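You operate a simulated robot arm through the tools that you are given. There is no shell and no other tool.

You are at the controls of a simulated two-armed robot. One attempt, no reset.

Task
Take the orange wedge from the lower shelf under the drier tunnel and put it on the top of the mixing bench. Then put the blue-banded core from the front strip of the long shelf on the lower shelf under the drier tunnel. Then turn the pace knob to 5. Then set the entry heat knob to 100. Then take the teal jug and leave it on the lower shelf under the drier tunnel. Then take the lid off the small green can and lay it down on the top of the mixing bench. Then put the black spacer on the fourth shelf from the bottom of the green rack. Then open the grey drawer of the wooden bench, take the brown rag and put it in the inside of the grey drawer of the wooden bench, then shut the drawer. Do these in the order given. Set down upright: teal jug. The entry heat knob goes to its stop.
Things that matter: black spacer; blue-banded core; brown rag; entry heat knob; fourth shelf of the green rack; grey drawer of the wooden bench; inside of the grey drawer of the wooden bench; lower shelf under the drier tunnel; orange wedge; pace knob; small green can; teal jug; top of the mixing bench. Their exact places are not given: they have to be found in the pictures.

It is judged by the outcome, as a careful person would: the job done as asked, and still so three seconds after it is handed in. It fails if anything else is knocked over, pushed out of place, dropped, spilled or broken. A push-on lid holds only when it is set on centred and level and pressed home; a screw cap is set on level and turned clockwise until tight.

Robot
Two 7-joint arms with two-finger grippers on one trunk, on a base that drives. Base frame: it is fixed to the floor where the robot stands at the start and does not move with it; the origin is under the middle of the robot, x ahead of it, y to its left, z up; the surface under the hand at the start is at about z = 820. Lengths are in mm, angles in degrees, forces in N, time in s.
The left shoulder is at the start at [50, 216, 1246], the right one opposite. With the tool pointing down near the work surface each hand reaches from about 100 to 780 mm from the robot's upright axis, wherever it stands, measured 20 degrees to its own side. Places, roughly: black spacer (11x11x4 cm) [6000, 10200, 1000]; blue-banded core (9x9x20 cm) [500, -100, 900]; brown rag (7x10x4 cm) [6200, 10200, 1000]; entry heat knob [600, 800, 1100]; fourth shelf of the green rack [5800, 10200, 1400]; grey drawer of the wooden bench [9100, 9300, 700]; inside of the grey drawer of the wooden bench [9200, 9300, 600]; lower shelf under the drier tunnel [600, 100, 400]; orange wedge (9x7x5 cm) [600, 200, 400]; pace knob [600, -200, 1300]; small green can (8x8x13 cm) [-1600, 600, 900]; teal jug (8x13x15 cm) [-1600, 900, 900]; top of the mixing bench [-1700, 100, 800]. Payload 3.18 kg a hand.
The tool frame of a hand sits at the grasp point between the pads (the TCP): z along the fingers, y along the line on which they close. The tips reach 30 mm beyond it. The gripper opens to 144 mm. The gripper's body begins 103 mm behind the TCP.
Orientation is that of the tool frame in the base frame, as [roll, pitch, yaw] about the fixed x, y, z axes, in that order (R = Rz(yaw) Ry(pitch) Rx(roll)). With the fingers straight down and closing along the base's y, the tool's x points along the base's -x, its y along +y and its z along -z.

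Tools
- The arms move only by the tool arm_command. It takes "left_deltas", "right_deltas" or both (then of equal length, played together; a hand with none holds still); each is a list of rows, each an object (a shift or turn left out is 0, a gripper value left out holds the last) with "travel": the shift along the tool's x, y, z in mm, a list of three; "turn": the turn, a rotation vector about the tool's x, y, z in degrees, a list of three; "grip": the gripper command, from -1 (shut) to 1 (fully open), values between in proportion. In form: [{"travel": [dx, dy, dz], "turn": [rx, ry, rz], "grip": grip}, ...]. A call has 1 to 20 rows; each row shifts and turns the commanded pose from where the row before left it, along the tool's axes as they then stand. Each row takes 0.2 s and may step no farther than 50 mm and 8.6 degrees from the row before; otherwise, or with a gripper value out of range, the whole call is refused. Where a pose cannot be reached the arm comes as near as it can. A force on the tool above 40 N (or 10 N above the force at the start of the call, whichever is more), or a blocked arm, ends the call early, and 0.2 s more pass. Each finger halts on what it meets, pressing with about 24 N; the grip force reading is that of the motor and also rises with nothing between the fingers. The clock runs only during rows and for 0.2 s after the last one: add rows that do not move to give the fingers time. It gives the time, the measured TCP pose, the force on the tool (base axes), the opening and the grip force at its end, in the units of the frame above (readings bear some noise), with the torque about the TCP (base axes, N m) and any sound that the robot's microphone picked up.
- Cameras (640 x 400 px; columns grow to the right, rows downward): "scene" is now at [115.3, 18.2, 1425.3]; the picture's right is [0.28, -0.96, 0.00], its down [-0.65, -0.19, -0.74] and it looks along [0.71, 0.21, -0.68] (base axes); focal length 214 px, centre (320, 200). "left" rides on the left gripper at [76, -16, -143] in its tool frame; the picture's right is [0.21, 0.98, 0.00], its down [-0.84, 0.18, -0.51] and it looks along [-0.50, 0.11, 0.86] (tool axes); focal length 218 px, centre (320, 200). "right" rides on the right gripper at [77, 16, -143] in its tool frame; the picture's right is [-0.21, 0.98, 0.00], its down [-0.84, -0.18, -0.51] and it looks along [-0.50, -0.11, 0.86] (tool axes); focal length 218 px, centre (320, 200).
- get_image(camera): a new picture of that camera. No time passes.
- slide_trunk(by): slides the trunk up (or, below 0, down) by that many mm; the arms and the scene camera ride with it, the base frame stays. It gives what a move gives, with no picture.
- roll_base(legs): drives the robot by 1 to 6 legs, each [ahead, left, turn to the left] in mm, mm and degrees, along the robot's own axes; the way and the turn of a leg run together, so that a leg with both is an arc; at most 1500 mm and 180 degrees a leg. The arms and the cameras ride along, it lands a little off, and it stops where it bumps. It gives what a move gives.
- turn_head(pan, tilt): turns the head with the scene camera to pan (to the left, within 80 degrees either way) and tilt (down, from -29 to 69), counted from straight ahead of the robot. It gives what a move gives.
- probe_pixels(camera, pixels): for up to 12 pixels [column, row] of the newest picture of that camera ("zoom" is the newest enlarged one), the place [x, y, z] in the base frame of the surface seen there, good to about 2 mm, but the place of the scene camera against the robot may be out by one fixed shift of up to 12 mm in any direction. No time passes.
- inspect(camera, box): a new picture of the part [left, top, right, bottom] of that camera's present view, enlarged. No time passes.
- hand_in(): hands the job in; it is judged then, once.

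Open the grippers and draw the arms clear of the work before you hand the job in, unless the task says otherwise.

The tools are called as a command line: name --argument value ..., lists and objects as JSON in quotes. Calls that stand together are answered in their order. arm_command: Moves the arms, as the interface text tells. Its arguments: {"type":"object","properties":{"left_deltas":{"type":"array"},"right_deltas":{"type":"array"}},"required":[]} The other tools are called the same way: slide_trunk (by) slides the trunk up or down; roll_base (legs) drives the base; turn_head (pan, tilt) turns the head that bears the scene camera; get_image (camera) takes a picture; probe_pixels (camera, pixels) gives the place of the surface under pixels of a picture; inspect (camera, box) takes an enlarged picture of a part of a camera's view; hand_in () hands the job in.

At the start:

```text
clock: 0.0
left_eef_pos: [430.7, 476.9, 1000.2]
left_tool_rot: [-180.0, 0.0, 179.9]
left_wrist_force: [0.0, 0.1, -1.2]
left_wrist_torque: [0.0, -0.01, 0.03]
left_grip_width: 143.9
left_grip_force: 0.2
right_eef_pos: [418.2, 3.1, 998.7]
right_tool_rot: [180.0, -0.1, 180.0]
right_wrist_force: [-0.6, -1.1, 0.4]
right_wrist_torque: [0.03, 0.0, 0.03]
right_grip_width: 144.0
right_grip_force: 0.0
trunk travel left (down, up): [-325.0, 44.0]
robot x, y, heading: [-0.8, -1.4, 0.0]
head pan, tilt: [16.3, 42.5]
```

scene: 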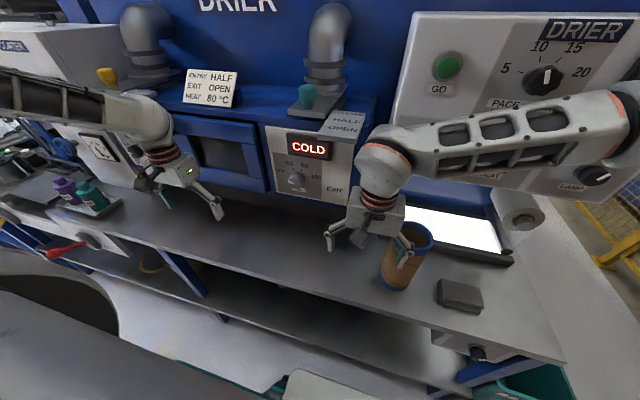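
right: 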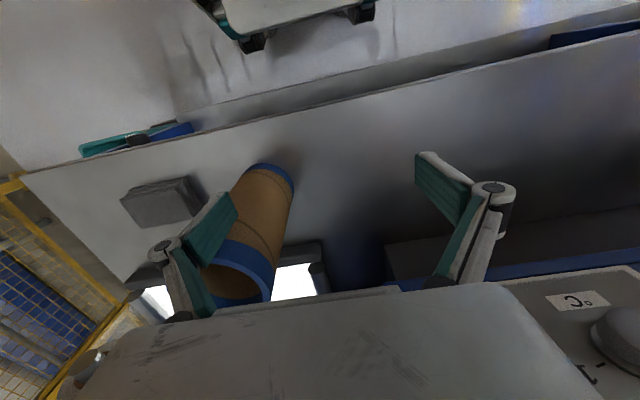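
left: 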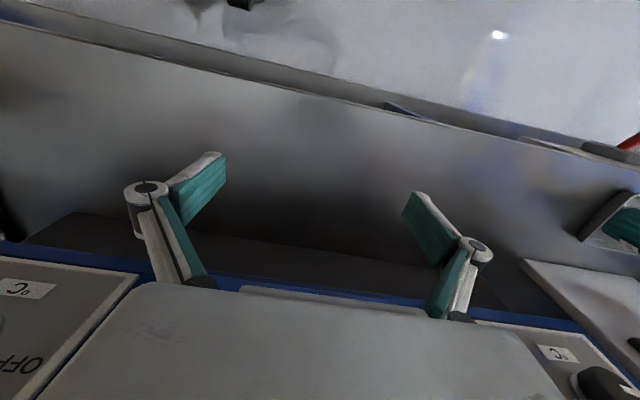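

I begin by looking around: the scene shows the drier with the blue-banded core near (405,255) and the lower shelf beneath. I take a look at the lower area by tilting the head down.

turn_head --pan 0 --tilt 60

get_image --camera "scene"

```text
clock: 0.8
left_eef_pos: [429.5, 476.6, 999.5]
left_tool_rot: [-180.0, 0.1, -179.9]
left_wrist_force: [0.2, -0.1, -0.9]
left_wrist_torque: [0.03, 0.04, -0.01]
left_grip_width: 144.4
left_grip_force: 0.1
right_eef_pos: [418.5, 5.0, 999.6]
right_tool_rot: [180.0, -0.1, 180.0]
right_wrist_force: [0.1, -1.2, 0.3]
right_wrist_torque: [-0.01, 0.0, 0.01]
right_grip_width: 144.0
right_grip_force: 0.0
trunk travel left (down, up): [-325.0, 44.0]
robot x, y, heading: [-2.0, 0.6, 0.0]
head pan, tilt: [0.0, 60.0]
```

```text
taken
```

scene: 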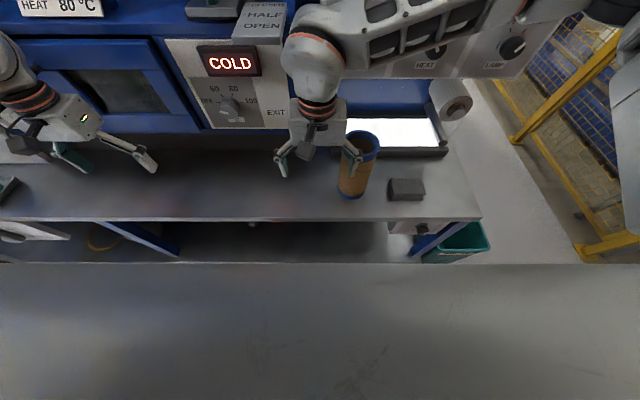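

The lower shelf is hidden by the grey area below row 263. I probe several pixels to learn the geometry.

probe_pixels --camera "scene" --pixels '[[320, 300], [320, 260], [320, 240], [250, 250], [100, 240], [320, 205], [250, 170], [355, 140], [405, 190], [430, 230], [180, 250], [460, 245]]'

inspect --camera "scene" --box '[0, 180, 320, 380]'

turn_head --pan 0 --tilt 10

get_image --camera "scene"

```text
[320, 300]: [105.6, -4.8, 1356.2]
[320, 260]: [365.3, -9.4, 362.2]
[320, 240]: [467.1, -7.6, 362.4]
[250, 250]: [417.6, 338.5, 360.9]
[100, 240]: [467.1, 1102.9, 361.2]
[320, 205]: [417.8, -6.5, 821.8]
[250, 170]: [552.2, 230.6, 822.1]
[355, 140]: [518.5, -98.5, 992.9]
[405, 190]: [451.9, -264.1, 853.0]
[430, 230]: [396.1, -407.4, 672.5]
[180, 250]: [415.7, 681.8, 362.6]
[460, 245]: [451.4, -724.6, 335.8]
```

```text
2.00 times, centred on (160, 280) of scene
```

zoom: 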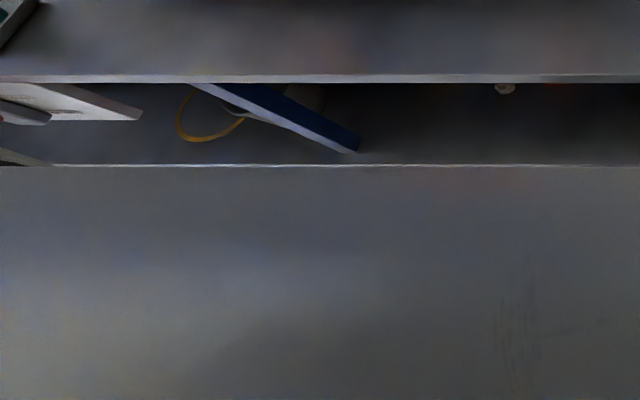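

```text
clock: 2.0
left_eef_pos: [429.8, 475.6, 999.9]
left_tool_rot: [180.0, -0.1, -180.0]
left_wrist_force: [1.0, 0.0, 1.1]
left_wrist_torque: [0.0, -0.02, 0.01]
left_grip_width: 144.1
left_grip_force: 0.1
right_eef_pos: [419.3, 4.1, 999.1]
right_tool_rot: [-180.0, -0.1, 180.0]
right_wrist_force: [-0.3, -0.2, -0.2]
right_wrist_torque: [-0.02, -0.03, 0.0]
right_grip_width: 143.9
right_grip_force: 0.0
trunk travel left (down, up): [-325.0, 44.0]
robot x, y, heading: [1.8, 2.0, 0.1]
head pan, tilt: [0.0, 10.0]
```

```text
taken
```

scene: 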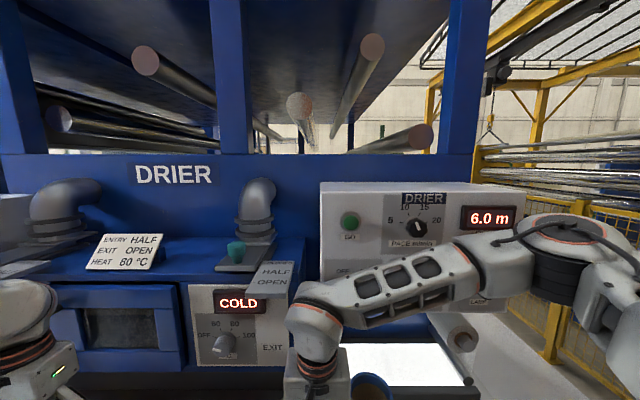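

The grey area was the robot's own body; the lower shelf lies at z≈362 with the table at z≈822. I look left and right before driving back.

turn_head --pan 75 --tilt 25

get_image --camera "scene"

turn_head --pan -75 --tilt 25

get_image --camera "scene"

```text
clock: 3.5
left_eef_pos: [429.9, 477.2, 1000.2]
left_tool_rot: [180.0, 0.0, 180.0]
left_wrist_force: [0.1, -0.1, 0.6]
left_wrist_torque: [0.0, 0.01, 0.0]
left_grip_width: 144.0
left_grip_force: 0.1
right_eef_pos: [418.1, 5.0, 999.9]
right_tool_rot: [179.9, 0.0, 180.0]
right_wrist_force: [0.2, 0.8, 0.1]
right_wrist_torque: [0.02, 0.01, 0.0]
right_grip_width: 144.1
right_grip_force: 0.1
trunk travel left (down, up): [-325.0, 44.0]
robot x, y, heading: [1.3, -0.2, 0.0]
head pan, tilt: [75.0, 25.0]
```

```text
taken
```

scene: 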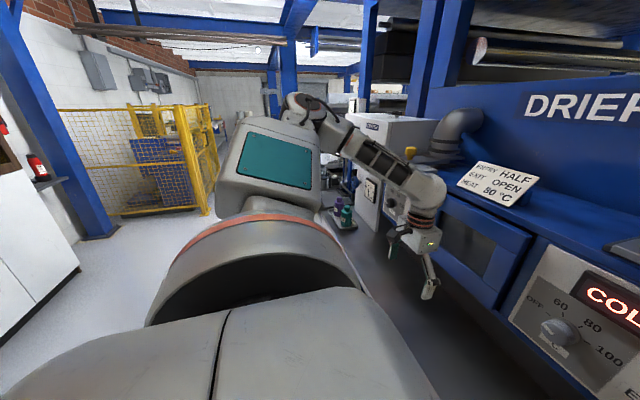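

```text
clock: 5.8
left_eef_pos: [429.9, 477.2, 1001.2]
left_tool_rot: [-180.0, 0.0, -180.0]
left_wrist_force: [0.2, -0.1, -0.1]
left_wrist_torque: [0.01, -0.04, 0.0]
left_grip_width: 144.0
left_grip_force: 0.1
right_eef_pos: [417.9, 4.9, 998.1]
right_tool_rot: [179.9, -0.1, 180.0]
right_wrist_force: [0.5, 0.4, -0.3]
right_wrist_torque: [-0.01, 0.0, 0.01]
right_grip_width: 144.2
right_grip_force: 0.0
trunk travel left (down, up): [-325.0, 44.0]
robot x, y, heading: [0.4, 1.4, -0.0]
head pan, tilt: [-75.0, 25.0]
```

```text
taken
```

scene: 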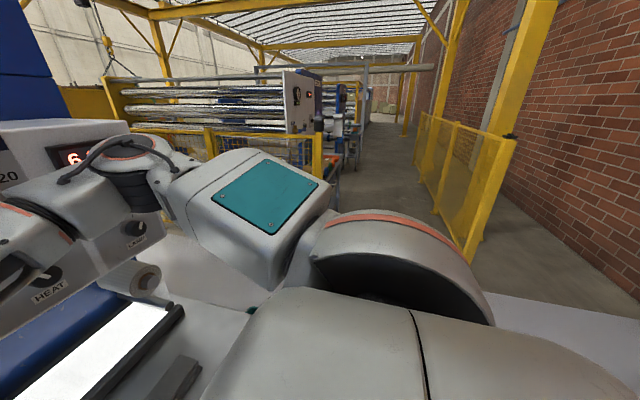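

Nothing is close behind in view; I back up 650 mm and tilt the head to see the lower shelf.

roll_base --legs '[[-650, 0, 0]]'

slide_trunk --by -320

turn_head --pan 0 --tilt 25

get_image --camera "scene"

```text
clock: 9.4
left_eef_pos: [-222.1, 477.9, 1000.6]
left_tool_rot: [180.0, 0.0, -179.9]
left_wrist_force: [-0.6, 0.4, 0.0]
left_wrist_torque: [-0.01, -0.03, -0.01]
left_grip_width: 144.0
left_grip_force: 0.0
right_eef_pos: [-230.7, 4.7, 999.6]
right_tool_rot: [-180.0, 0.0, -179.9]
right_wrist_force: [0.0, 0.2, -0.1]
right_wrist_torque: [0.02, 0.0, 0.02]
right_grip_width: 144.2
right_grip_force: 0.1
trunk travel left (down, up): [-325.0, 44.0]
robot x, y, heading: [-650.1, -4.8, 0.0]
head pan, tilt: [-75.0, 25.0]
```

```text
clock: 12.6
left_eef_pos: [-221.5, 477.2, 680.1]
left_tool_rot: [-180.0, 0.1, -179.8]
left_wrist_force: [0.6, 0.6, 0.6]
left_wrist_torque: [-0.01, -0.03, -0.04]
left_grip_width: 144.1
left_grip_force: 0.0
right_eef_pos: [-231.0, 5.1, 679.6]
right_tool_rot: [180.0, 0.0, -179.8]
right_wrist_force: [-0.3, -0.2, 0.5]
right_wrist_torque: [0.02, 0.0, 0.0]
right_grip_width: 144.0
right_grip_force: 0.0
trunk travel left (down, up): [-5.0, 364.0]
robot x, y, heading: [-651.1, 0.3, 0.1]
head pan, tilt: [-75.0, 25.0]
```

```text
clock: 14.1
left_eef_pos: [-221.8, 476.5, 680.8]
left_tool_rot: [-179.9, 0.0, -179.8]
left_wrist_force: [0.5, -0.3, 0.4]
left_wrist_torque: [-0.01, 0.01, 0.0]
left_grip_width: 144.3
left_grip_force: 0.0
right_eef_pos: [-231.4, 4.3, 680.4]
right_tool_rot: [-180.0, -0.1, -179.9]
right_wrist_force: [0.8, -0.6, 0.1]
right_wrist_torque: [0.03, 0.0, 0.03]
right_grip_width: 144.0
right_grip_force: 0.1
trunk travel left (down, up): [-5.0, 364.0]
robot x, y, heading: [-649.3, 0.5, 0.4]
head pan, tilt: [0.0, 25.0]
```

```text
taken
```

scene: 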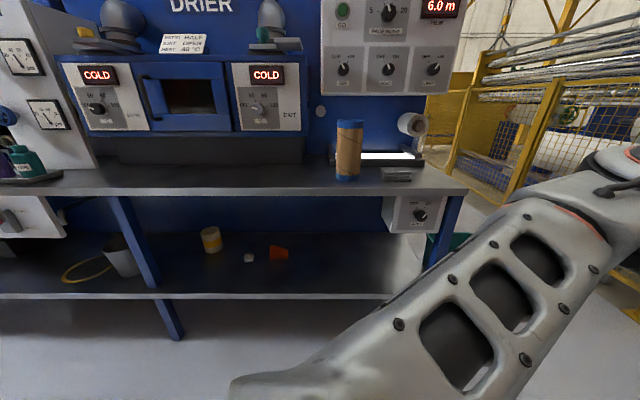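

Now the shelf shows: orange wedge at about (278,252), a small pale thing at (248,257), a yellow can at (211,239), a white bucket at (118,255). I enlarge and probe.

inspect --camera "scene" --box '[160, 190, 320, 290]'

probe_pixels --camera "zoom" --pixels '[[440, 235], [480, 230], [510, 250], [470, 255], [470, 275], [352, 265], [205, 190], [200, 240], [470, 300], [320, 20], [450, 225], [320, 420]]'

probe_pixels --camera "scene" --pixels '[[320, 295], [320, 192], [150, 250], [118, 240], [200, 296], [420, 230], [278, 252], [278, 247], [348, 150], [348, 123], [397, 172], [211, 239]]'

```text
4.00 times, centred on (240, 240) of scene
```

zoom: 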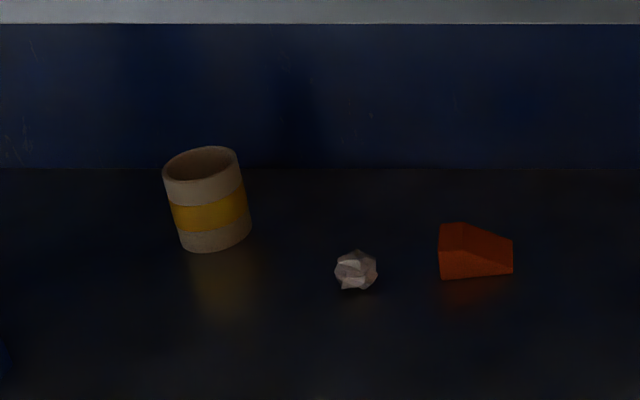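

```text
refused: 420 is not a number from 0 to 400
```

```text
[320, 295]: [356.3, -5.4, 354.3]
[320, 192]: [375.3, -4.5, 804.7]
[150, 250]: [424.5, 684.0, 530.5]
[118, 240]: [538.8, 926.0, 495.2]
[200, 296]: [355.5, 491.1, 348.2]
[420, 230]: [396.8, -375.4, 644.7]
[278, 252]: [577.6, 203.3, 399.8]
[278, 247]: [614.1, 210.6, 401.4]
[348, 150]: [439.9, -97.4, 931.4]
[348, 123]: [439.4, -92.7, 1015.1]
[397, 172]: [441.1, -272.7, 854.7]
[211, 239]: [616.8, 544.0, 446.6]
```

The zoom was 4x and rows go only to 400; I probe the wedge's corners again.

probe_pixels --camera "zoom" --pixels '[[440, 228], [460, 224], [510, 242], [511, 270], [442, 275], [475, 262], [475, 240], [352, 265], [470, 300], [320, 20], [320, 180], [320, 12]]'

```text
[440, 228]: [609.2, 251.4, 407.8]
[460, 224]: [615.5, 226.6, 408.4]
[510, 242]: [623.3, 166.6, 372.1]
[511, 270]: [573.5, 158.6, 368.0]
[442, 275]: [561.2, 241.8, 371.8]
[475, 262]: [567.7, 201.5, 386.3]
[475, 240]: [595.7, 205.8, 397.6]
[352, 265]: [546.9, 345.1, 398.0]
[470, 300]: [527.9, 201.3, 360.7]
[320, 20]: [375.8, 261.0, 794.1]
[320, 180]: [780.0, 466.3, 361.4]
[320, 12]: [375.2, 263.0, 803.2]
```

I enlarge the wedge further to see its exact form.

inspect --camera "scene" --box '[262, 238, 298, 262]'

```text
16.00 times, centred on (280, 250) of scene
```

zoom: 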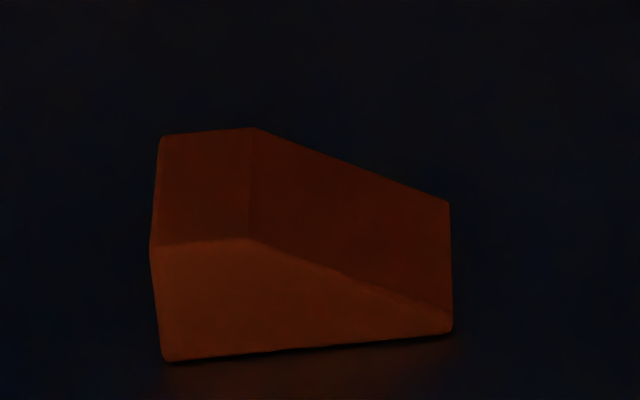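

probe_pixels --camera "zoom" --pixels '[[160, 250], [170, 352], [250, 245], [445, 325], [445, 310], [448, 210], [255, 135], [165, 142], [255, 300], [300, 345], [190, 300], [430, 400]]'

```text
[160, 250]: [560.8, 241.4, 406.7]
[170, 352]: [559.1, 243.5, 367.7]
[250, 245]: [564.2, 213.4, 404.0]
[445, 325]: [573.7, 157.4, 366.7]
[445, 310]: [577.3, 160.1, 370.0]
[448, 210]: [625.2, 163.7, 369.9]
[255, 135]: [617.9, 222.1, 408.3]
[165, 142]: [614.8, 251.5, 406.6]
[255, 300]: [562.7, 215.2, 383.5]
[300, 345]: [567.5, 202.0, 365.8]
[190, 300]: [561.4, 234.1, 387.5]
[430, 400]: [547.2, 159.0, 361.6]
```

The wedge is about x 560–622, y 157–250, its tall flat part at y≈215–250, turned ~9.5°; grip must close across x from above. At the backed-off spot I retract the left arm up and back and shape the right arm low, then check clearance before entering.

arm_command --left_deltas '[{"travel": [20, 0, -32]}, {"travel": [20, 0, -32]}, {"travel": [20, 0, -32]}, {"travel": [20, 0, -32]}, {"travel": [20, 0, -32]}, {"travel": [20, 0, -32]}, {"travel": [20, 0, -32]}, {"travel": [20, 0, -32]}]' --right_deltas '[{"travel": [-21, -26, 22]}, {"travel": [-21, -26, 22]}, {"travel": [-21, -26, 22]}, {"travel": [-21, -26, 22]}, {"travel": [-21, -26, 22]}, {"travel": [-21, -26, 22]}, {"travel": [-21, -26, 22]}, {"travel": [-21, -26, 22]}]'

arm_command --right_deltas '[{"turn": [0, 0, 8.06]}, {"turn": [0, 0, 8.06]}, {"turn": [0, 0, 8.06]}, {"turn": [0, 0, 8.06]}, {"turn": [0, 0, 8.06]}, {"turn": [0, 0, 8.06]}, {"turn": [0, 0, 8.06]}, {"turn": [0, 0, 8.06]}, {"turn": [0, 0, 8.06]}, {"turn": [0, 0, 8.06]}]'

turn_head --pan -20 --tilt 35

get_image --camera "scene"

```text
clock: 15.9
left_eef_pos: [-340.5, 511.7, 850.2]
left_tool_rot: [179.8, 0.0, -179.8]
left_wrist_force: [-0.3, -0.6, -0.6]
left_wrist_torque: [-0.01, -0.01, 0.01]
left_grip_width: 143.7
left_grip_force: 0.1
left hand out of reach, approached as far as the arm can: row 6, 7, 8
right_eef_pos: [-61.7, -202.9, 503.1]
right_tool_rot: [-180.0, 0.0, -179.9]
right_wrist_force: [0.0, 0.1, 0.0]
right_wrist_torque: [0.03, 0.01, 0.01]
right_grip_width: 143.7
right_grip_force: 0.1
trunk travel left (down, up): [-5.0, 364.0]
robot x, y, heading: [-651.2, -1.8, 0.2]
head pan, tilt: [0.0, 25.0]
```

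```text
clock: 18.1
left_eef_pos: [-340.8, 510.6, 851.5]
left_tool_rot: [179.8, 0.0, -179.8]
left_wrist_force: [-0.5, -0.3, 0.3]
left_wrist_torque: [0.03, 0.03, 0.03]
left_grip_width: 144.0
left_grip_force: 0.2
right_eef_pos: [-62.7, -203.0, 503.3]
right_tool_rot: [-180.0, 0.0, 99.4]
right_wrist_force: [-0.2, 0.2, 0.2]
right_wrist_torque: [-0.02, 0.04, 0.03]
right_grip_width: 143.8
right_grip_force: 0.1
trunk travel left (down, up): [-5.0, 364.0]
robot x, y, heading: [-652.7, 0.9, -0.2]
head pan, tilt: [0.0, 25.0]
```

```text
clock: 18.9
left_eef_pos: [-341.0, 510.1, 849.4]
left_tool_rot: [179.9, 0.0, -179.8]
left_wrist_force: [-0.9, 0.4, 0.5]
left_wrist_torque: [0.03, -0.01, -0.01]
left_grip_width: 143.9
left_grip_force: 0.0
right_eef_pos: [-62.9, -204.1, 503.9]
right_tool_rot: [-179.9, 0.0, 99.6]
right_wrist_force: [0.6, -0.4, 0.2]
right_wrist_torque: [-0.01, -0.01, 0.02]
right_grip_width: 143.9
right_grip_force: 0.1
trunk travel left (down, up): [-5.0, 364.0]
robot x, y, heading: [-648.5, -0.8, 0.3]
head pan, tilt: [-20.0, 35.0]
```

```text
taken
```

scene: 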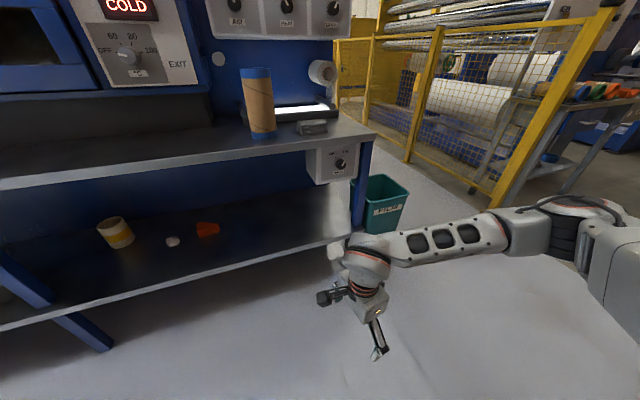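

The right arm hangs with wrist near (365,262), forearm to (450,238) and elbow near (560,240). I probe their heights to see how they clear the table's underside (z≈790).

probe_pixels --camera "scene" --pixels '[[365, 245], [350, 240], [385, 240], [420, 230], [470, 218], [500, 218], [530, 235], [570, 210], [615, 240], [378, 352], [330, 297], [590, 200]]'

get_image --camera "right"

```text
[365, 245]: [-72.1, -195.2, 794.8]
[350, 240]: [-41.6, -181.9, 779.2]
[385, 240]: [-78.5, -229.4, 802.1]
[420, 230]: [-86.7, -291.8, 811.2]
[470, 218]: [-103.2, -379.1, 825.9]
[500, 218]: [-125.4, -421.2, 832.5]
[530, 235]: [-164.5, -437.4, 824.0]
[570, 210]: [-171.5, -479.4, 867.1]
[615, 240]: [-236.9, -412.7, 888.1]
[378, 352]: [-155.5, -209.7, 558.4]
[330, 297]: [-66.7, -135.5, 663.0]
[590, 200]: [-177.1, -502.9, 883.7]
```

```text
taken
```

right: 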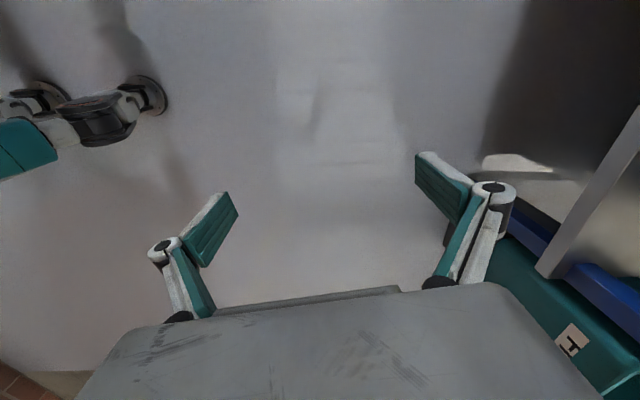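

Wrist tops out ~295 mm above the TCP, so a straight-down tool would crowd the table; I'll instead tilt the tool 50° so it points left-down, keeping the wrist and forearm low. I set that pose in free space and also draw the left arm further back.

arm_command --left_deltas '[{"travel": [30, 0, 0]}, {"travel": [30, 0, 0]}, {"travel": [30, 0, 0]}, {"travel": [0, 0, 0]}, {"travel": [0, 0, 0]}, {"travel": [0, 0, 0]}, {"travel": [0, 0, 0]}, {"travel": [0, 0, 0]}, {"travel": [0, 0, 0]}]' --right_deltas '[{"travel": [30, 9, 15.4]}, {"travel": [30, 9, 15.4]}, {"travel": [30, 9, 15.4]}, {"turn": [0, 8.33, 0]}, {"turn": [0, 8.33, 0]}, {"turn": [0, 8.33, 0]}, {"turn": [0, 8.33, 0]}, {"turn": [0, 8.33, 0]}, {"turn": [0, 8.33, 0]}]'

get_image --camera "scene"

```text
clock: 20.9
left_eef_pos: [-398.7, 528.0, 816.1]
left_tool_rot: [179.9, -0.1, -179.8]
left_wrist_force: [0.0, 0.4, 0.3]
left_wrist_torque: [-0.04, 0.01, 0.02]
left_grip_width: 144.1
left_grip_force: 0.1
left hand out of reach, approached as far as the arm can: row 1, 2, 3
right_eef_pos: [-50.9, -109.4, 457.4]
right_tool_rot: [-180.0, -50.1, 99.4]
right_wrist_force: [-0.5, 1.0, -0.3]
right_wrist_torque: [-0.04, 0.06, 0.04]
right_grip_width: 144.2
right_grip_force: 0.1
trunk travel left (down, up): [-5.0, 364.0]
robot x, y, heading: [-647.1, -2.3, 0.4]
head pan, tilt: [-20.0, 35.0]
```

```text
taken
```

scene: 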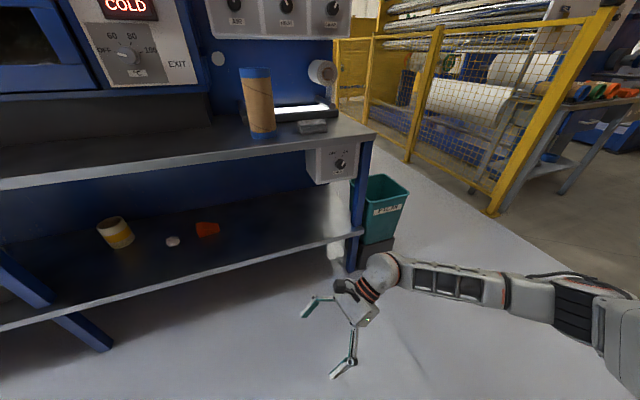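

The tool is now tilted with the wrist at (382,272) and forearm running to (500,285). I probe the top line of the forearm and elbow.

probe_pixels --camera "scene" --pixels '[[382, 258], [410, 266], [450, 271], [490, 275], [520, 280], [550, 278], [590, 290], [350, 285], [336, 280], [312, 300], [348, 360], [610, 300]]'

get_image --camera "right"

```text
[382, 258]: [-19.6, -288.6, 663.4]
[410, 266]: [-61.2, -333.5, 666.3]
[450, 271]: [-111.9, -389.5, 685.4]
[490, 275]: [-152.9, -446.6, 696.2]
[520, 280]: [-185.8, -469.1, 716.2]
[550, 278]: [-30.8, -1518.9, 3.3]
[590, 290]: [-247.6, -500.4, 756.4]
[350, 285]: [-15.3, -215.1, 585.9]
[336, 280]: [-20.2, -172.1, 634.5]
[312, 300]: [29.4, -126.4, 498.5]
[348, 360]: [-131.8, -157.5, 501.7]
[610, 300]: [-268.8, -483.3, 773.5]
```

```text
taken
```

right: 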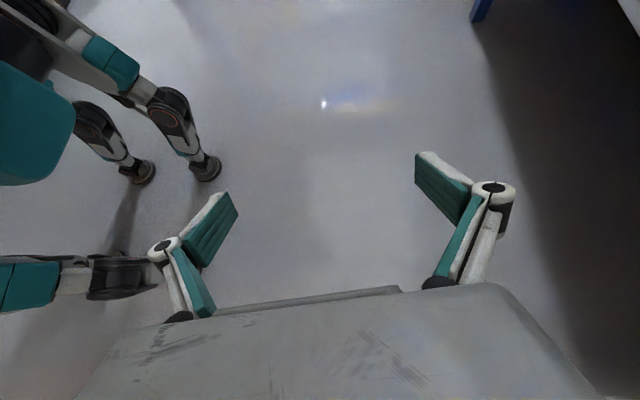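

The forearm top is at z≈756 near where the table edge (z≈790) would be, so it clears; I'll hover straight above the wedge so the elbow stays left of the control box at y≈-232. I strafe left, extend 30 mm and raise 18 mm.

roll_base --legs '[[0, 335, 0]]'

arm_command --right_deltas '[{"travel": [13.8, 30, -11.6]}, {"travel": [0, 0, 0]}]'

turn_head --pan -10 --tilt 35

get_image --camera "scene"

```text
clock: 24.4
left_eef_pos: [-397.9, 861.7, 816.1]
left_tool_rot: [179.8, 0.0, -179.8]
left_wrist_force: [-0.3, 0.4, 0.6]
left_wrist_torque: [-0.01, 0.0, 0.0]
left_grip_width: 143.9
left_grip_force: 0.1
right_eef_pos: [-52.7, 224.7, 457.0]
right_tool_rot: [-179.9, -49.9, 99.4]
right_wrist_force: [-0.1, -0.6, 0.0]
right_wrist_torque: [-0.02, 0.02, 0.01]
right_grip_width: 144.0
right_grip_force: 0.1
trunk travel left (down, up): [-5.0, 364.0]
robot x, y, heading: [-652.6, 329.4, 0.1]
head pan, tilt: [-20.0, 35.0]
```

```text
clock: 25.0
left_eef_pos: [-398.5, 862.9, 816.5]
left_tool_rot: [179.9, -0.1, -179.9]
left_wrist_force: [-0.4, -0.2, 0.3]
left_wrist_torque: [0.02, -0.03, 0.0]
left_grip_width: 144.0
left_grip_force: 0.2
right_eef_pos: [-22.1, 229.4, 474.4]
right_tool_rot: [-179.9, -50.0, 99.5]
right_wrist_force: [-0.4, -1.1, -0.5]
right_wrist_torque: [0.01, 0.04, -0.01]
right_grip_width: 144.2
right_grip_force: 0.1
trunk travel left (down, up): [-5.0, 364.0]
robot x, y, heading: [-650.4, 330.7, 0.1]
head pan, tilt: [-20.0, 35.0]
```

```text
clock: 25.7
left_eef_pos: [-397.5, 862.4, 815.0]
left_tool_rot: [179.8, 0.0, -179.9]
left_wrist_force: [-1.0, -0.1, 0.2]
left_wrist_torque: [0.0, -0.03, -0.01]
left_grip_width: 144.0
left_grip_force: 0.2
right_eef_pos: [-23.0, 229.3, 474.8]
right_tool_rot: [-179.7, -50.0, 99.4]
right_wrist_force: [0.2, -0.1, 0.7]
right_wrist_torque: [0.03, -0.05, 0.03]
right_grip_width: 143.9
right_grip_force: 0.0
trunk travel left (down, up): [-5.0, 364.0]
robot x, y, heading: [-648.6, 334.0, 0.2]
head pan, tilt: [-10.0, 35.0]
```

```text
taken
```

scene: 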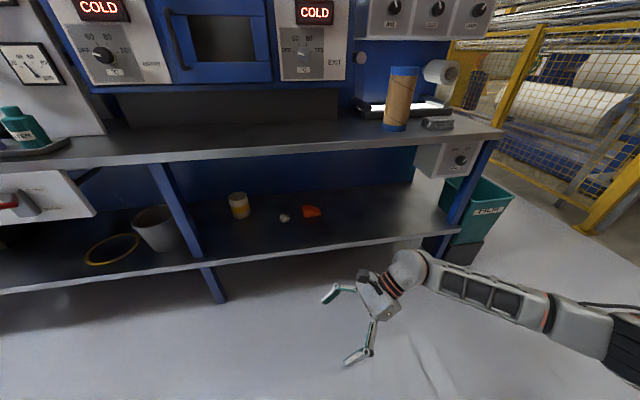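

I probe the forearm line again plus the white drawer with red handle at left (40,200) for clearance of the left hand.

probe_pixels --camera "scene" --pixels '[[405, 252], [440, 265], [480, 275], [520, 285], [545, 292], [580, 300], [610, 315], [10, 200], [70, 205], [445, 145], [420, 170], [475, 172]]'

```text
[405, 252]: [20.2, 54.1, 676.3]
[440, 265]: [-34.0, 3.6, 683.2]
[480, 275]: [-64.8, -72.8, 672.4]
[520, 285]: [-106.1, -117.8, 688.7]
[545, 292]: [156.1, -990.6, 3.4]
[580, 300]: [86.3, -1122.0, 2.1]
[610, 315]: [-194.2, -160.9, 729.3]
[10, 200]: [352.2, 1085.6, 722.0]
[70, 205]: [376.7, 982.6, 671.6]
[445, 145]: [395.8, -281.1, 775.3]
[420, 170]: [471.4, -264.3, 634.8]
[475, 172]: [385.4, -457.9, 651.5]
```

The forearm would sit at about (418,-161,≈745), clear of the box and the table underside. I drive ahead 480 mm first and check.

roll_base --legs '[[480, 0, 0]]'

get_image --camera "scene"

get_image --camera "right"

```text
clock: 28.6
left_eef_pos: [78.3, 861.8, 815.8]
left_tool_rot: [179.9, 0.0, -179.9]
left_wrist_force: [-0.2, -0.8, -0.4]
left_wrist_torque: [0.0, -0.02, -0.01]
left_grip_width: 144.3
left_grip_force: 0.1
right_eef_pos: [452.8, 230.8, 474.5]
right_tool_rot: [-179.9, -50.0, 99.3]
right_wrist_force: [0.2, 0.4, 0.2]
right_wrist_torque: [0.01, 0.01, 0.02]
right_grip_width: 144.1
right_grip_force: 0.0
trunk travel left (down, up): [-5.0, 364.0]
robot x, y, heading: [-173.4, 334.4, -0.1]
head pan, tilt: [-10.0, 35.0]
```

```text
taken
```

scene: 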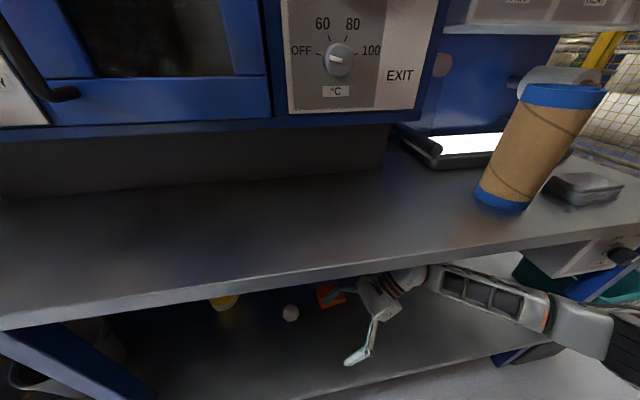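

```text
taken
```

right: 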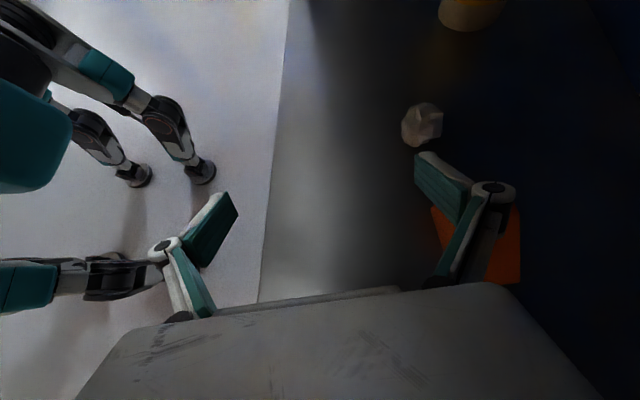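

It enters cleanly under the table edge. I continue ahead 137 mm so the hand is above the wedge.

roll_base --legs '[[137, 0, 0]]'

turn_head --pan -10 --tilt 50

get_image --camera "scene"

get_image --camera "right"

```text
clock: 29.9
left_eef_pos: [215.9, 862.1, 815.7]
left_tool_rot: [179.8, -0.1, 180.0]
left_wrist_force: [0.5, 0.8, 0.3]
left_wrist_torque: [-0.03, 0.02, -0.02]
left_grip_width: 143.9
left_grip_force: 0.2
right_eef_pos: [591.1, 229.3, 475.0]
right_tool_rot: [-179.9, -50.0, 99.5]
right_wrist_force: [0.2, -0.3, 0.0]
right_wrist_torque: [0.0, -0.03, -0.01]
right_grip_width: 143.8
right_grip_force: 0.0
trunk travel left (down, up): [-5.0, 364.0]
robot x, y, heading: [-39.6, 336.5, -0.0]
head pan, tilt: [-10.0, 35.0]
```

```text
clock: 30.6
left_eef_pos: [214.8, 862.3, 815.3]
left_tool_rot: [179.9, 0.0, -179.9]
left_wrist_force: [0.3, -0.5, 0.2]
left_wrist_torque: [0.05, -0.01, 0.0]
left_grip_width: 144.3
left_grip_force: 0.1
right_eef_pos: [591.5, 231.1, 474.2]
right_tool_rot: [-179.8, -50.0, 99.3]
right_wrist_force: [-0.3, -0.9, 0.4]
right_wrist_torque: [0.01, -0.01, 0.0]
right_grip_width: 144.1
right_grip_force: 0.0
trunk travel left (down, up): [-5.0, 364.0]
robot x, y, heading: [-40.4, 335.2, 0.0]
head pan, tilt: [-10.0, 50.0]
```

```text
taken
```

scene: 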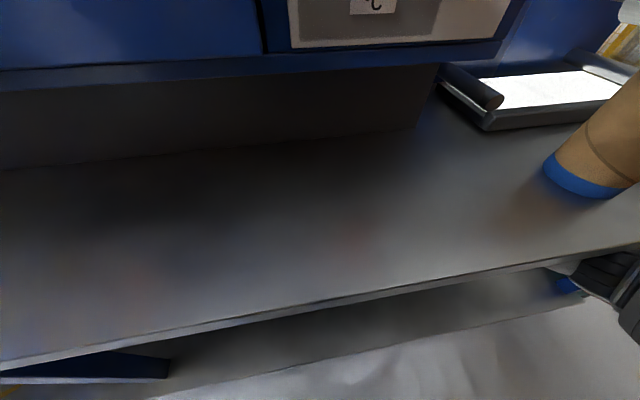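

```text
taken
```

right: 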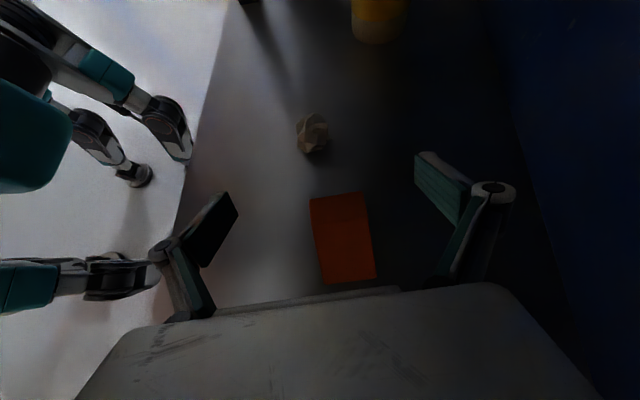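

The wedge sits between the fingers in the right camera at (342,240). I probe its corners with this camera, which bears no fixed shift.

probe_pixels --camera "right" --pixels '[[313, 202], [360, 196], [366, 222], [316, 228], [374, 276], [324, 280], [340, 210], [300, 250], [400, 250], [340, 245], [312, 135]]'

inspect --camera "right" --box '[270, 170, 410, 300]'

```text
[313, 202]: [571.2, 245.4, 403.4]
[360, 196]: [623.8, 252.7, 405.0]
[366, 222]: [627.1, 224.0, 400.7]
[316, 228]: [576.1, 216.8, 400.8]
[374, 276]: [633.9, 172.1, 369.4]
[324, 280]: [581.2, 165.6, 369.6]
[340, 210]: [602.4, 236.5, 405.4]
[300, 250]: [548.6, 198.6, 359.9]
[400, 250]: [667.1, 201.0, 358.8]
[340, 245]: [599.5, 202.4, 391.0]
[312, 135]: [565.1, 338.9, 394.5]
```

```text
3.08 times, centred on (340, 235) of right
```

zoom: 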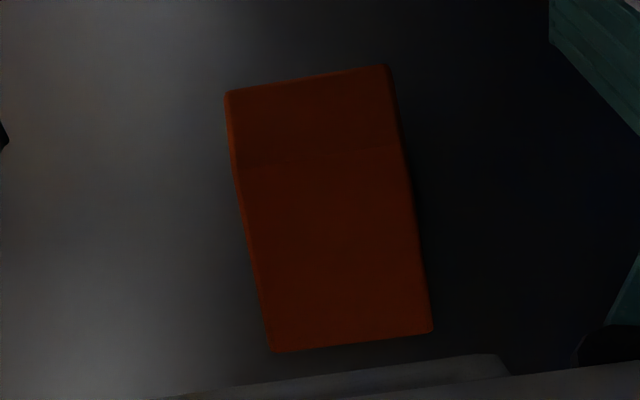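

The right camera puts the wedge at x≈573–627 for y≈228, top z≈404, shelf z≈359.5 (so scene probes read about 10 mm low in x). I descend so the TCP is at about (600,222,392).

arm_command --right_deltas '[{"travel": [-17.2, 1.9, 11.4]}, {"travel": [-17.2, 1.9, 11.4]}, {"travel": [-17.2, 1.9, 11.4]}, {"travel": [-17.2, 1.9, 11.4]}, {"travel": [0, 0, 0]}]'

get_image --camera "right"

```text
clock: 31.9
left_eef_pos: [215.7, 862.4, 815.0]
left_tool_rot: [179.9, 0.0, -179.9]
left_wrist_force: [1.2, 1.3, 0.4]
left_wrist_torque: [0.01, -0.02, -0.01]
left_grip_width: 144.0
left_grip_force: 0.0
right_eef_pos: [599.1, 222.5, 392.7]
right_tool_rot: [-179.8, -50.0, 99.4]
right_wrist_force: [-1.0, 1.0, -0.7]
right_wrist_torque: [0.0, -0.01, -0.02]
right_grip_width: 144.1
right_grip_force: 0.1
trunk travel left (down, up): [-5.0, 364.0]
robot x, y, heading: [-36.8, 335.9, 0.1]
head pan, tilt: [-10.0, 50.0]
```

```text
taken
```

right: 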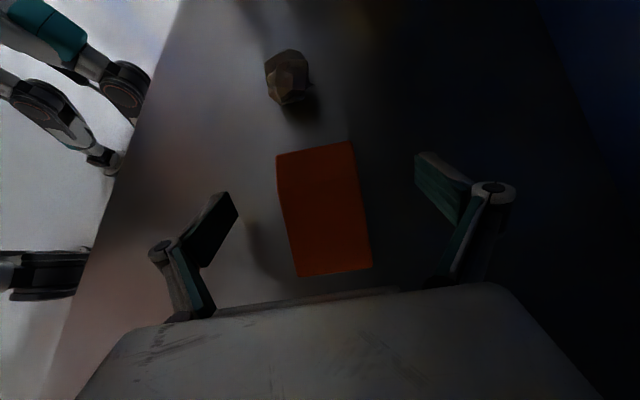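

The wedge lies midway between the pads. I close the gripper.

arm_command --right_deltas '[{"grip": -1}, {"grip": -1}, {"grip": -1}, {"grip": -1}]'

get_image --camera "right"

```text
clock: 32.9
left_eef_pos: [215.5, 862.2, 815.7]
left_tool_rot: [179.9, 0.0, -179.9]
left_wrist_force: [0.4, 0.9, 0.4]
left_wrist_torque: [0.0, 0.0, 0.03]
left_grip_width: 144.2
left_grip_force: 0.1
right_eef_pos: [600.0, 222.2, 393.7]
right_tool_rot: [-179.9, -50.0, 99.4]
right_wrist_force: [1.6, -1.3, 0.5]
right_wrist_torque: [0.0, -0.09, 0.02]
right_grip_width: 59.4
right_grip_force: 24.5
trunk travel left (down, up): [-5.0, 364.0]
robot x, y, heading: [-34.2, 333.6, 0.3]
head pan, tilt: [-10.0, 50.0]
```

```text
taken
```

right: 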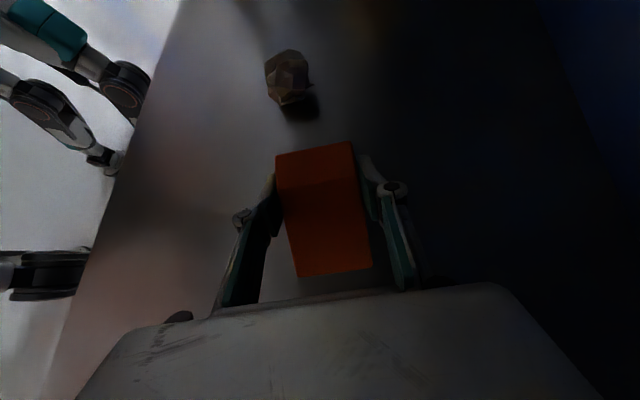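

The pads hold the wedge at 59 mm. I lift straight up about 70 mm.

arm_command --right_deltas '[{"travel": [13.4, 0, -11.3], "grip": -1}, {"travel": [13.4, 0, -11.3]}, {"travel": [13.4, 0, -11.3]}, {"travel": [13.4, 0, -11.3]}, {"travel": [0, 0, 0]}]'

get_image --camera "right"

```text
clock: 34.0
left_eef_pos: [215.7, 862.2, 814.9]
left_tool_rot: [-180.0, -0.1, -179.9]
left_wrist_force: [0.3, 1.1, -0.1]
left_wrist_torque: [0.04, -0.03, -0.01]
left_grip_width: 143.8
left_grip_force: 0.1
right_eef_pos: [600.3, 221.5, 462.4]
right_tool_rot: [-179.8, -49.9, 99.4]
right_wrist_force: [1.0, 0.3, -2.1]
right_wrist_torque: [0.04, 0.03, 0.01]
right_grip_width: 59.7
right_grip_force: 24.0
trunk travel left (down, up): [-5.0, 364.0]
robot x, y, heading: [-38.0, 333.1, 0.1]
head pan, tilt: [-10.0, 50.0]
```

```text
taken
```

right: 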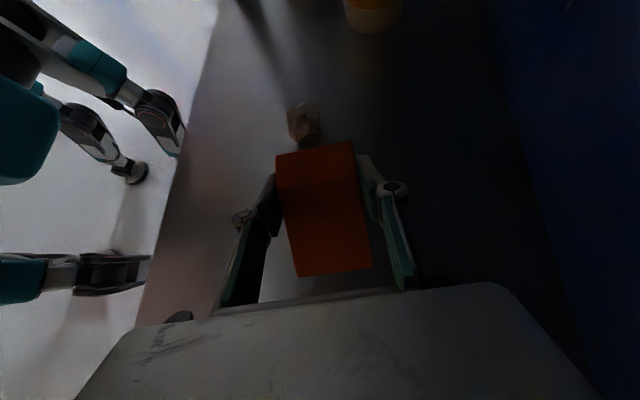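

The wedge is held and lifted. I back the base straight out, then raise the trunk and turn towards the mixing bench.

roll_base --legs '[[-600, 0, 0]]'

slide_trunk --by 320

turn_head --pan 78 --tilt 30

get_image --camera "scene"

```text
clock: 37.4
left_eef_pos: [-382.6, 861.5, 816.0]
left_tool_rot: [180.0, 0.0, -180.0]
left_wrist_force: [-0.7, -0.5, 0.7]
left_wrist_torque: [0.02, 0.0, 0.04]
left_grip_width: 144.1
left_grip_force: 0.1
right_eef_pos: [1.0, 219.6, 462.8]
right_tool_rot: [-179.9, -50.0, 99.2]
right_wrist_force: [0.3, -0.1, -0.5]
right_wrist_torque: [-0.03, -0.01, -0.03]
right_grip_width: 59.4
right_grip_force: 24.2
trunk travel left (down, up): [-5.0, 364.0]
robot x, y, heading: [-637.1, 332.8, -0.1]
head pan, tilt: [-10.0, 50.0]
```

```text
clock: 40.6
left_eef_pos: [-380.9, 862.5, 1135.6]
left_tool_rot: [179.9, -0.1, -179.9]
left_wrist_force: [0.5, -0.6, -0.3]
left_wrist_torque: [0.02, 0.05, 0.01]
left_grip_width: 143.7
left_grip_force: 0.1
right_eef_pos: [1.3, 219.5, 782.3]
right_tool_rot: [-179.8, -50.0, 99.2]
right_wrist_force: [0.3, 0.4, -1.7]
right_wrist_torque: [0.0, 0.0, -0.01]
right_grip_width: 59.4
right_grip_force: 24.4
trunk travel left (down, up): [-325.0, 44.0]
robot x, y, heading: [-632.4, 333.5, 0.2]
head pan, tilt: [-10.0, 50.0]
```

```text
clock: 42.2
left_eef_pos: [-381.7, 861.7, 1134.9]
left_tool_rot: [179.9, 0.0, -180.0]
left_wrist_force: [0.1, -0.3, -0.5]
left_wrist_torque: [0.02, -0.01, -0.03]
left_grip_width: 144.0
left_grip_force: 0.0
right_eef_pos: [1.4, 220.8, 782.5]
right_tool_rot: [-179.8, -49.9, 99.3]
right_wrist_force: [0.4, -0.1, -0.7]
right_wrist_torque: [0.03, -0.01, 0.03]
right_grip_width: 59.2
right_grip_force: 24.5
trunk travel left (down, up): [-325.0, 44.0]
robot x, y, heading: [-635.9, 334.4, 0.1]
head pan, tilt: [78.0, 30.0]
```

```text
taken
```

scene: 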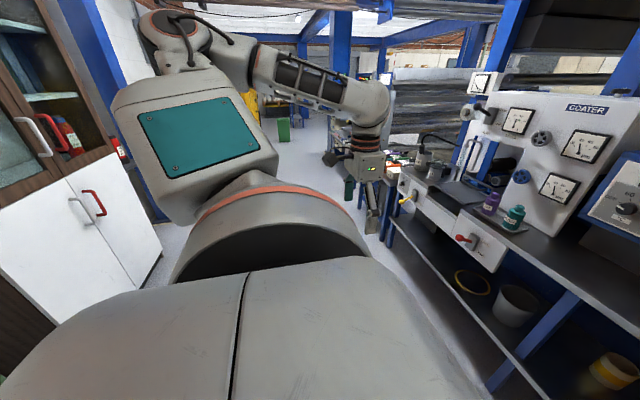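

The wedge is held clear of the shelf. I raise and draw in the right hand before turning around in the aisle.

arm_command --right_deltas '[{"travel": [31.2, -29.6, -19.8]}, {"travel": [31.2, -29.6, -19.8]}, {"travel": [31.2, -29.6, -19.8]}, {"travel": [31.2, -29.6, -19.8]}, {"travel": [31.2, -29.6, -19.8]}, {"travel": [31.2, -29.6, -19.8]}]'

roll_base --legs '[[60, 0, 0], [0, 0, 60]]'

get_image --camera "scene"

```text
clock: 43.6
left_eef_pos: [-383.2, 861.3, 1135.3]
left_tool_rot: [179.9, 0.0, -179.9]
left_wrist_force: [-0.7, 1.0, 0.1]
left_wrist_torque: [0.0, -0.03, 0.01]
left_grip_width: 143.8
left_grip_force: 0.0
right_eef_pos: [-179.8, 219.6, 1003.1]
right_tool_rot: [-179.9, -49.9, 99.3]
right_wrist_force: [0.0, 0.9, -1.1]
right_wrist_torque: [0.07, 0.0, 0.01]
right_grip_width: 59.6
right_grip_force: 24.1
trunk travel left (down, up): [-325.0, 44.0]
robot x, y, heading: [-635.3, 335.3, -0.1]
head pan, tilt: [78.0, 30.0]
```

```text
clock: 47.3
left_eef_pos: [-909.4, 816.9, 1135.9]
left_tool_rot: [179.7, 0.0, -119.9]
left_wrist_force: [-0.3, -0.1, 0.4]
left_wrist_torque: [0.01, -0.02, 0.03]
left_grip_width: 144.3
left_grip_force: 0.0
right_eef_pos: [-249.9, 675.3, 1002.5]
right_tool_rot: [-179.9, -50.0, 159.5]
right_wrist_force: [-0.4, -0.5, -2.6]
right_wrist_torque: [0.0, -0.02, -0.02]
right_grip_width: 59.7
right_grip_force: 24.0
trunk travel left (down, up): [-325.0, 44.0]
robot x, y, heading: [-578.3, 335.3, 60.4]
head pan, tilt: [78.0, 30.0]
```

```text
taken
```

scene: 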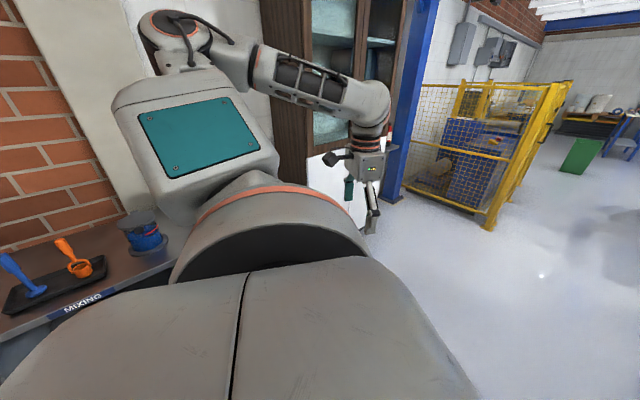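

The mixing bench shows at lower left with a tray and a blue can. I probe its front edge and contents.

probe_pixels --camera "scene" --pixels '[[60, 318], [160, 275], [140, 230], [20, 300], [100, 300], [340, 190], [300, 100], [60, 250]]'

roll_base --legs '[[0, 0, 40]]'

get_image --camera "scene"

```text
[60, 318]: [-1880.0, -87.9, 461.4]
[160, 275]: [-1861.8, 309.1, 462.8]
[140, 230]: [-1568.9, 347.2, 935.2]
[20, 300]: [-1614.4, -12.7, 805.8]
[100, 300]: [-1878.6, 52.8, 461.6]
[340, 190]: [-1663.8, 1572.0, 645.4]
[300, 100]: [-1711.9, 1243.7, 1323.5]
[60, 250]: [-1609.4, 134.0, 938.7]
```

```text
clock: 49.5
left_eef_pos: [-1140.6, 492.5, 1135.9]
left_tool_rot: [180.0, 0.0, -80.0]
left_wrist_force: [0.2, -0.5, -0.2]
left_wrist_torque: [-0.01, -0.03, 0.01]
left_grip_width: 144.0
left_grip_force: 0.1
right_eef_pos: [-544.5, 805.1, 1002.1]
right_tool_rot: [-179.9, -50.0, -160.7]
right_wrist_force: [0.5, 0.7, -2.1]
right_wrist_torque: [0.0, 0.01, -0.01]
right_grip_width: 59.4
right_grip_force: 24.8
trunk travel left (down, up): [-325.0, 44.0]
robot x, y, heading: [-574.5, 331.5, 100.0]
head pan, tilt: [78.0, 30.0]
```

```text
taken
```

scene: 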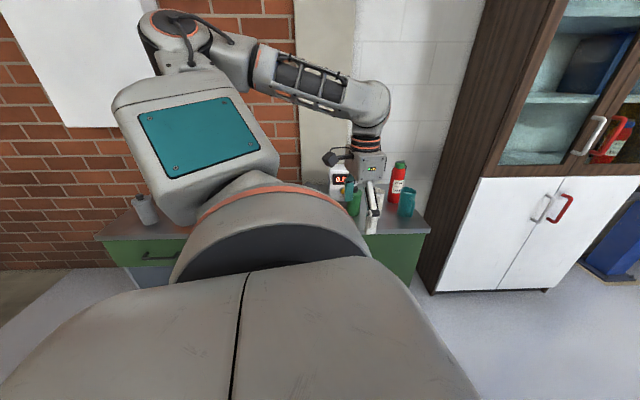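

Continuing the turn to face the mixing bench (heading 180°), nothing in reach.

roll_base --legs '[[0, 0, 80]]'

turn_head --pan 0 --tilt 25

get_image --camera "scene"

```text
clock: 53.4
left_eef_pos: [-832.4, -193.3, 1135.2]
left_tool_rot: [179.9, 0.0, -0.2]
left_wrist_force: [0.3, 0.9, -0.7]
left_wrist_torque: [-0.02, 0.01, 0.02]
left_grip_width: 144.0
left_grip_force: 0.1
right_eef_pos: [-1035.0, 448.3, 1002.9]
right_tool_rot: [-179.9, -50.0, -81.0]
right_wrist_force: [-0.6, -0.4, -1.6]
right_wrist_torque: [0.0, 0.02, -0.01]
right_grip_width: 59.6
right_grip_force: 24.3
trunk travel left (down, up): [-325.0, 44.0]
robot x, y, heading: [-575.5, 332.0, 179.8]
head pan, tilt: [78.0, 30.0]
```

```text
clock: 54.9
left_eef_pos: [-831.8, -193.8, 1135.6]
left_tool_rot: [179.9, 0.0, -0.2]
left_wrist_force: [0.0, -0.1, -0.2]
left_wrist_torque: [0.02, 0.01, 0.0]
left_grip_width: 144.1
left_grip_force: 0.1
right_eef_pos: [-1035.1, 448.6, 1002.2]
right_tool_rot: [-179.8, -50.0, -81.0]
right_wrist_force: [-0.1, -0.1, -2.2]
right_wrist_torque: [-0.02, -0.04, -0.04]
right_grip_width: 59.4
right_grip_force: 24.2
trunk travel left (down, up): [-325.0, 44.0]
robot x, y, heading: [-573.1, 333.3, 179.7]
head pan, tilt: [0.0, 25.0]
```

```text
taken
```

scene: 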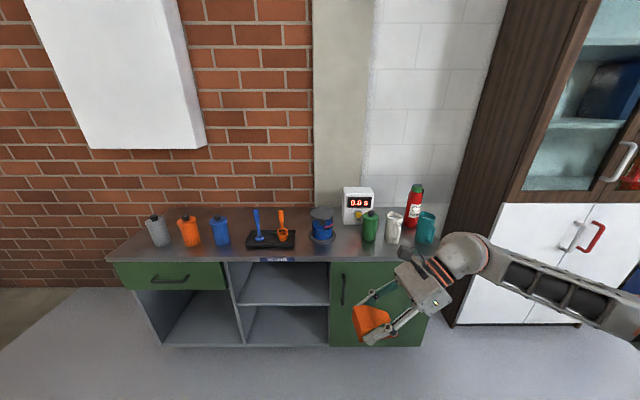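

The mixing bench has three jugs at left, a tray, a blue pot, a timer, green can, white jug, red bottle and teal jug. I enlarge to find a free spot on the top.

inspect --camera "scene" --box '[100, 160, 460, 360]'

probe_pixels --camera "scene" --pixels '[[320, 257], [340, 250], [345, 235], [120, 258], [425, 256], [370, 240], [393, 243], [425, 240], [320, 240], [270, 245], [220, 243], [415, 218]]'

```text
1.78 times, centred on (280, 260) of scene
```

zoom: 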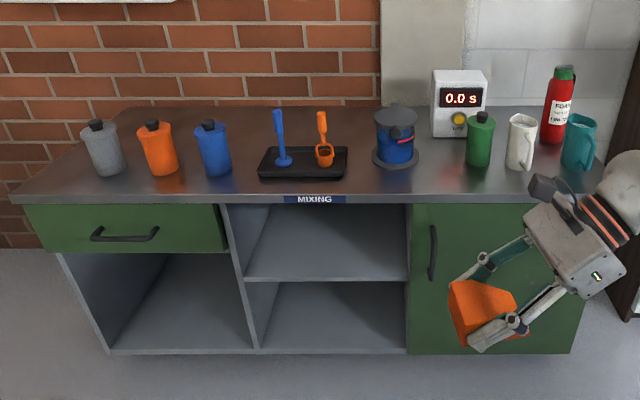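

```text
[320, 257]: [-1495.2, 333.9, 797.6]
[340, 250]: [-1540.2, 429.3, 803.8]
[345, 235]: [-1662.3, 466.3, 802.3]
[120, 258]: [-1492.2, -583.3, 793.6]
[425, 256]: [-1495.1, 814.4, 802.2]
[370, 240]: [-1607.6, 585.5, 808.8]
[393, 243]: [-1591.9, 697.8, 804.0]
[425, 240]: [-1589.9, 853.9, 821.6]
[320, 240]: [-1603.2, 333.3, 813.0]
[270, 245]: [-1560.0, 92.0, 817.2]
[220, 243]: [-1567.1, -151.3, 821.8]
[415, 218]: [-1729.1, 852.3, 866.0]
```

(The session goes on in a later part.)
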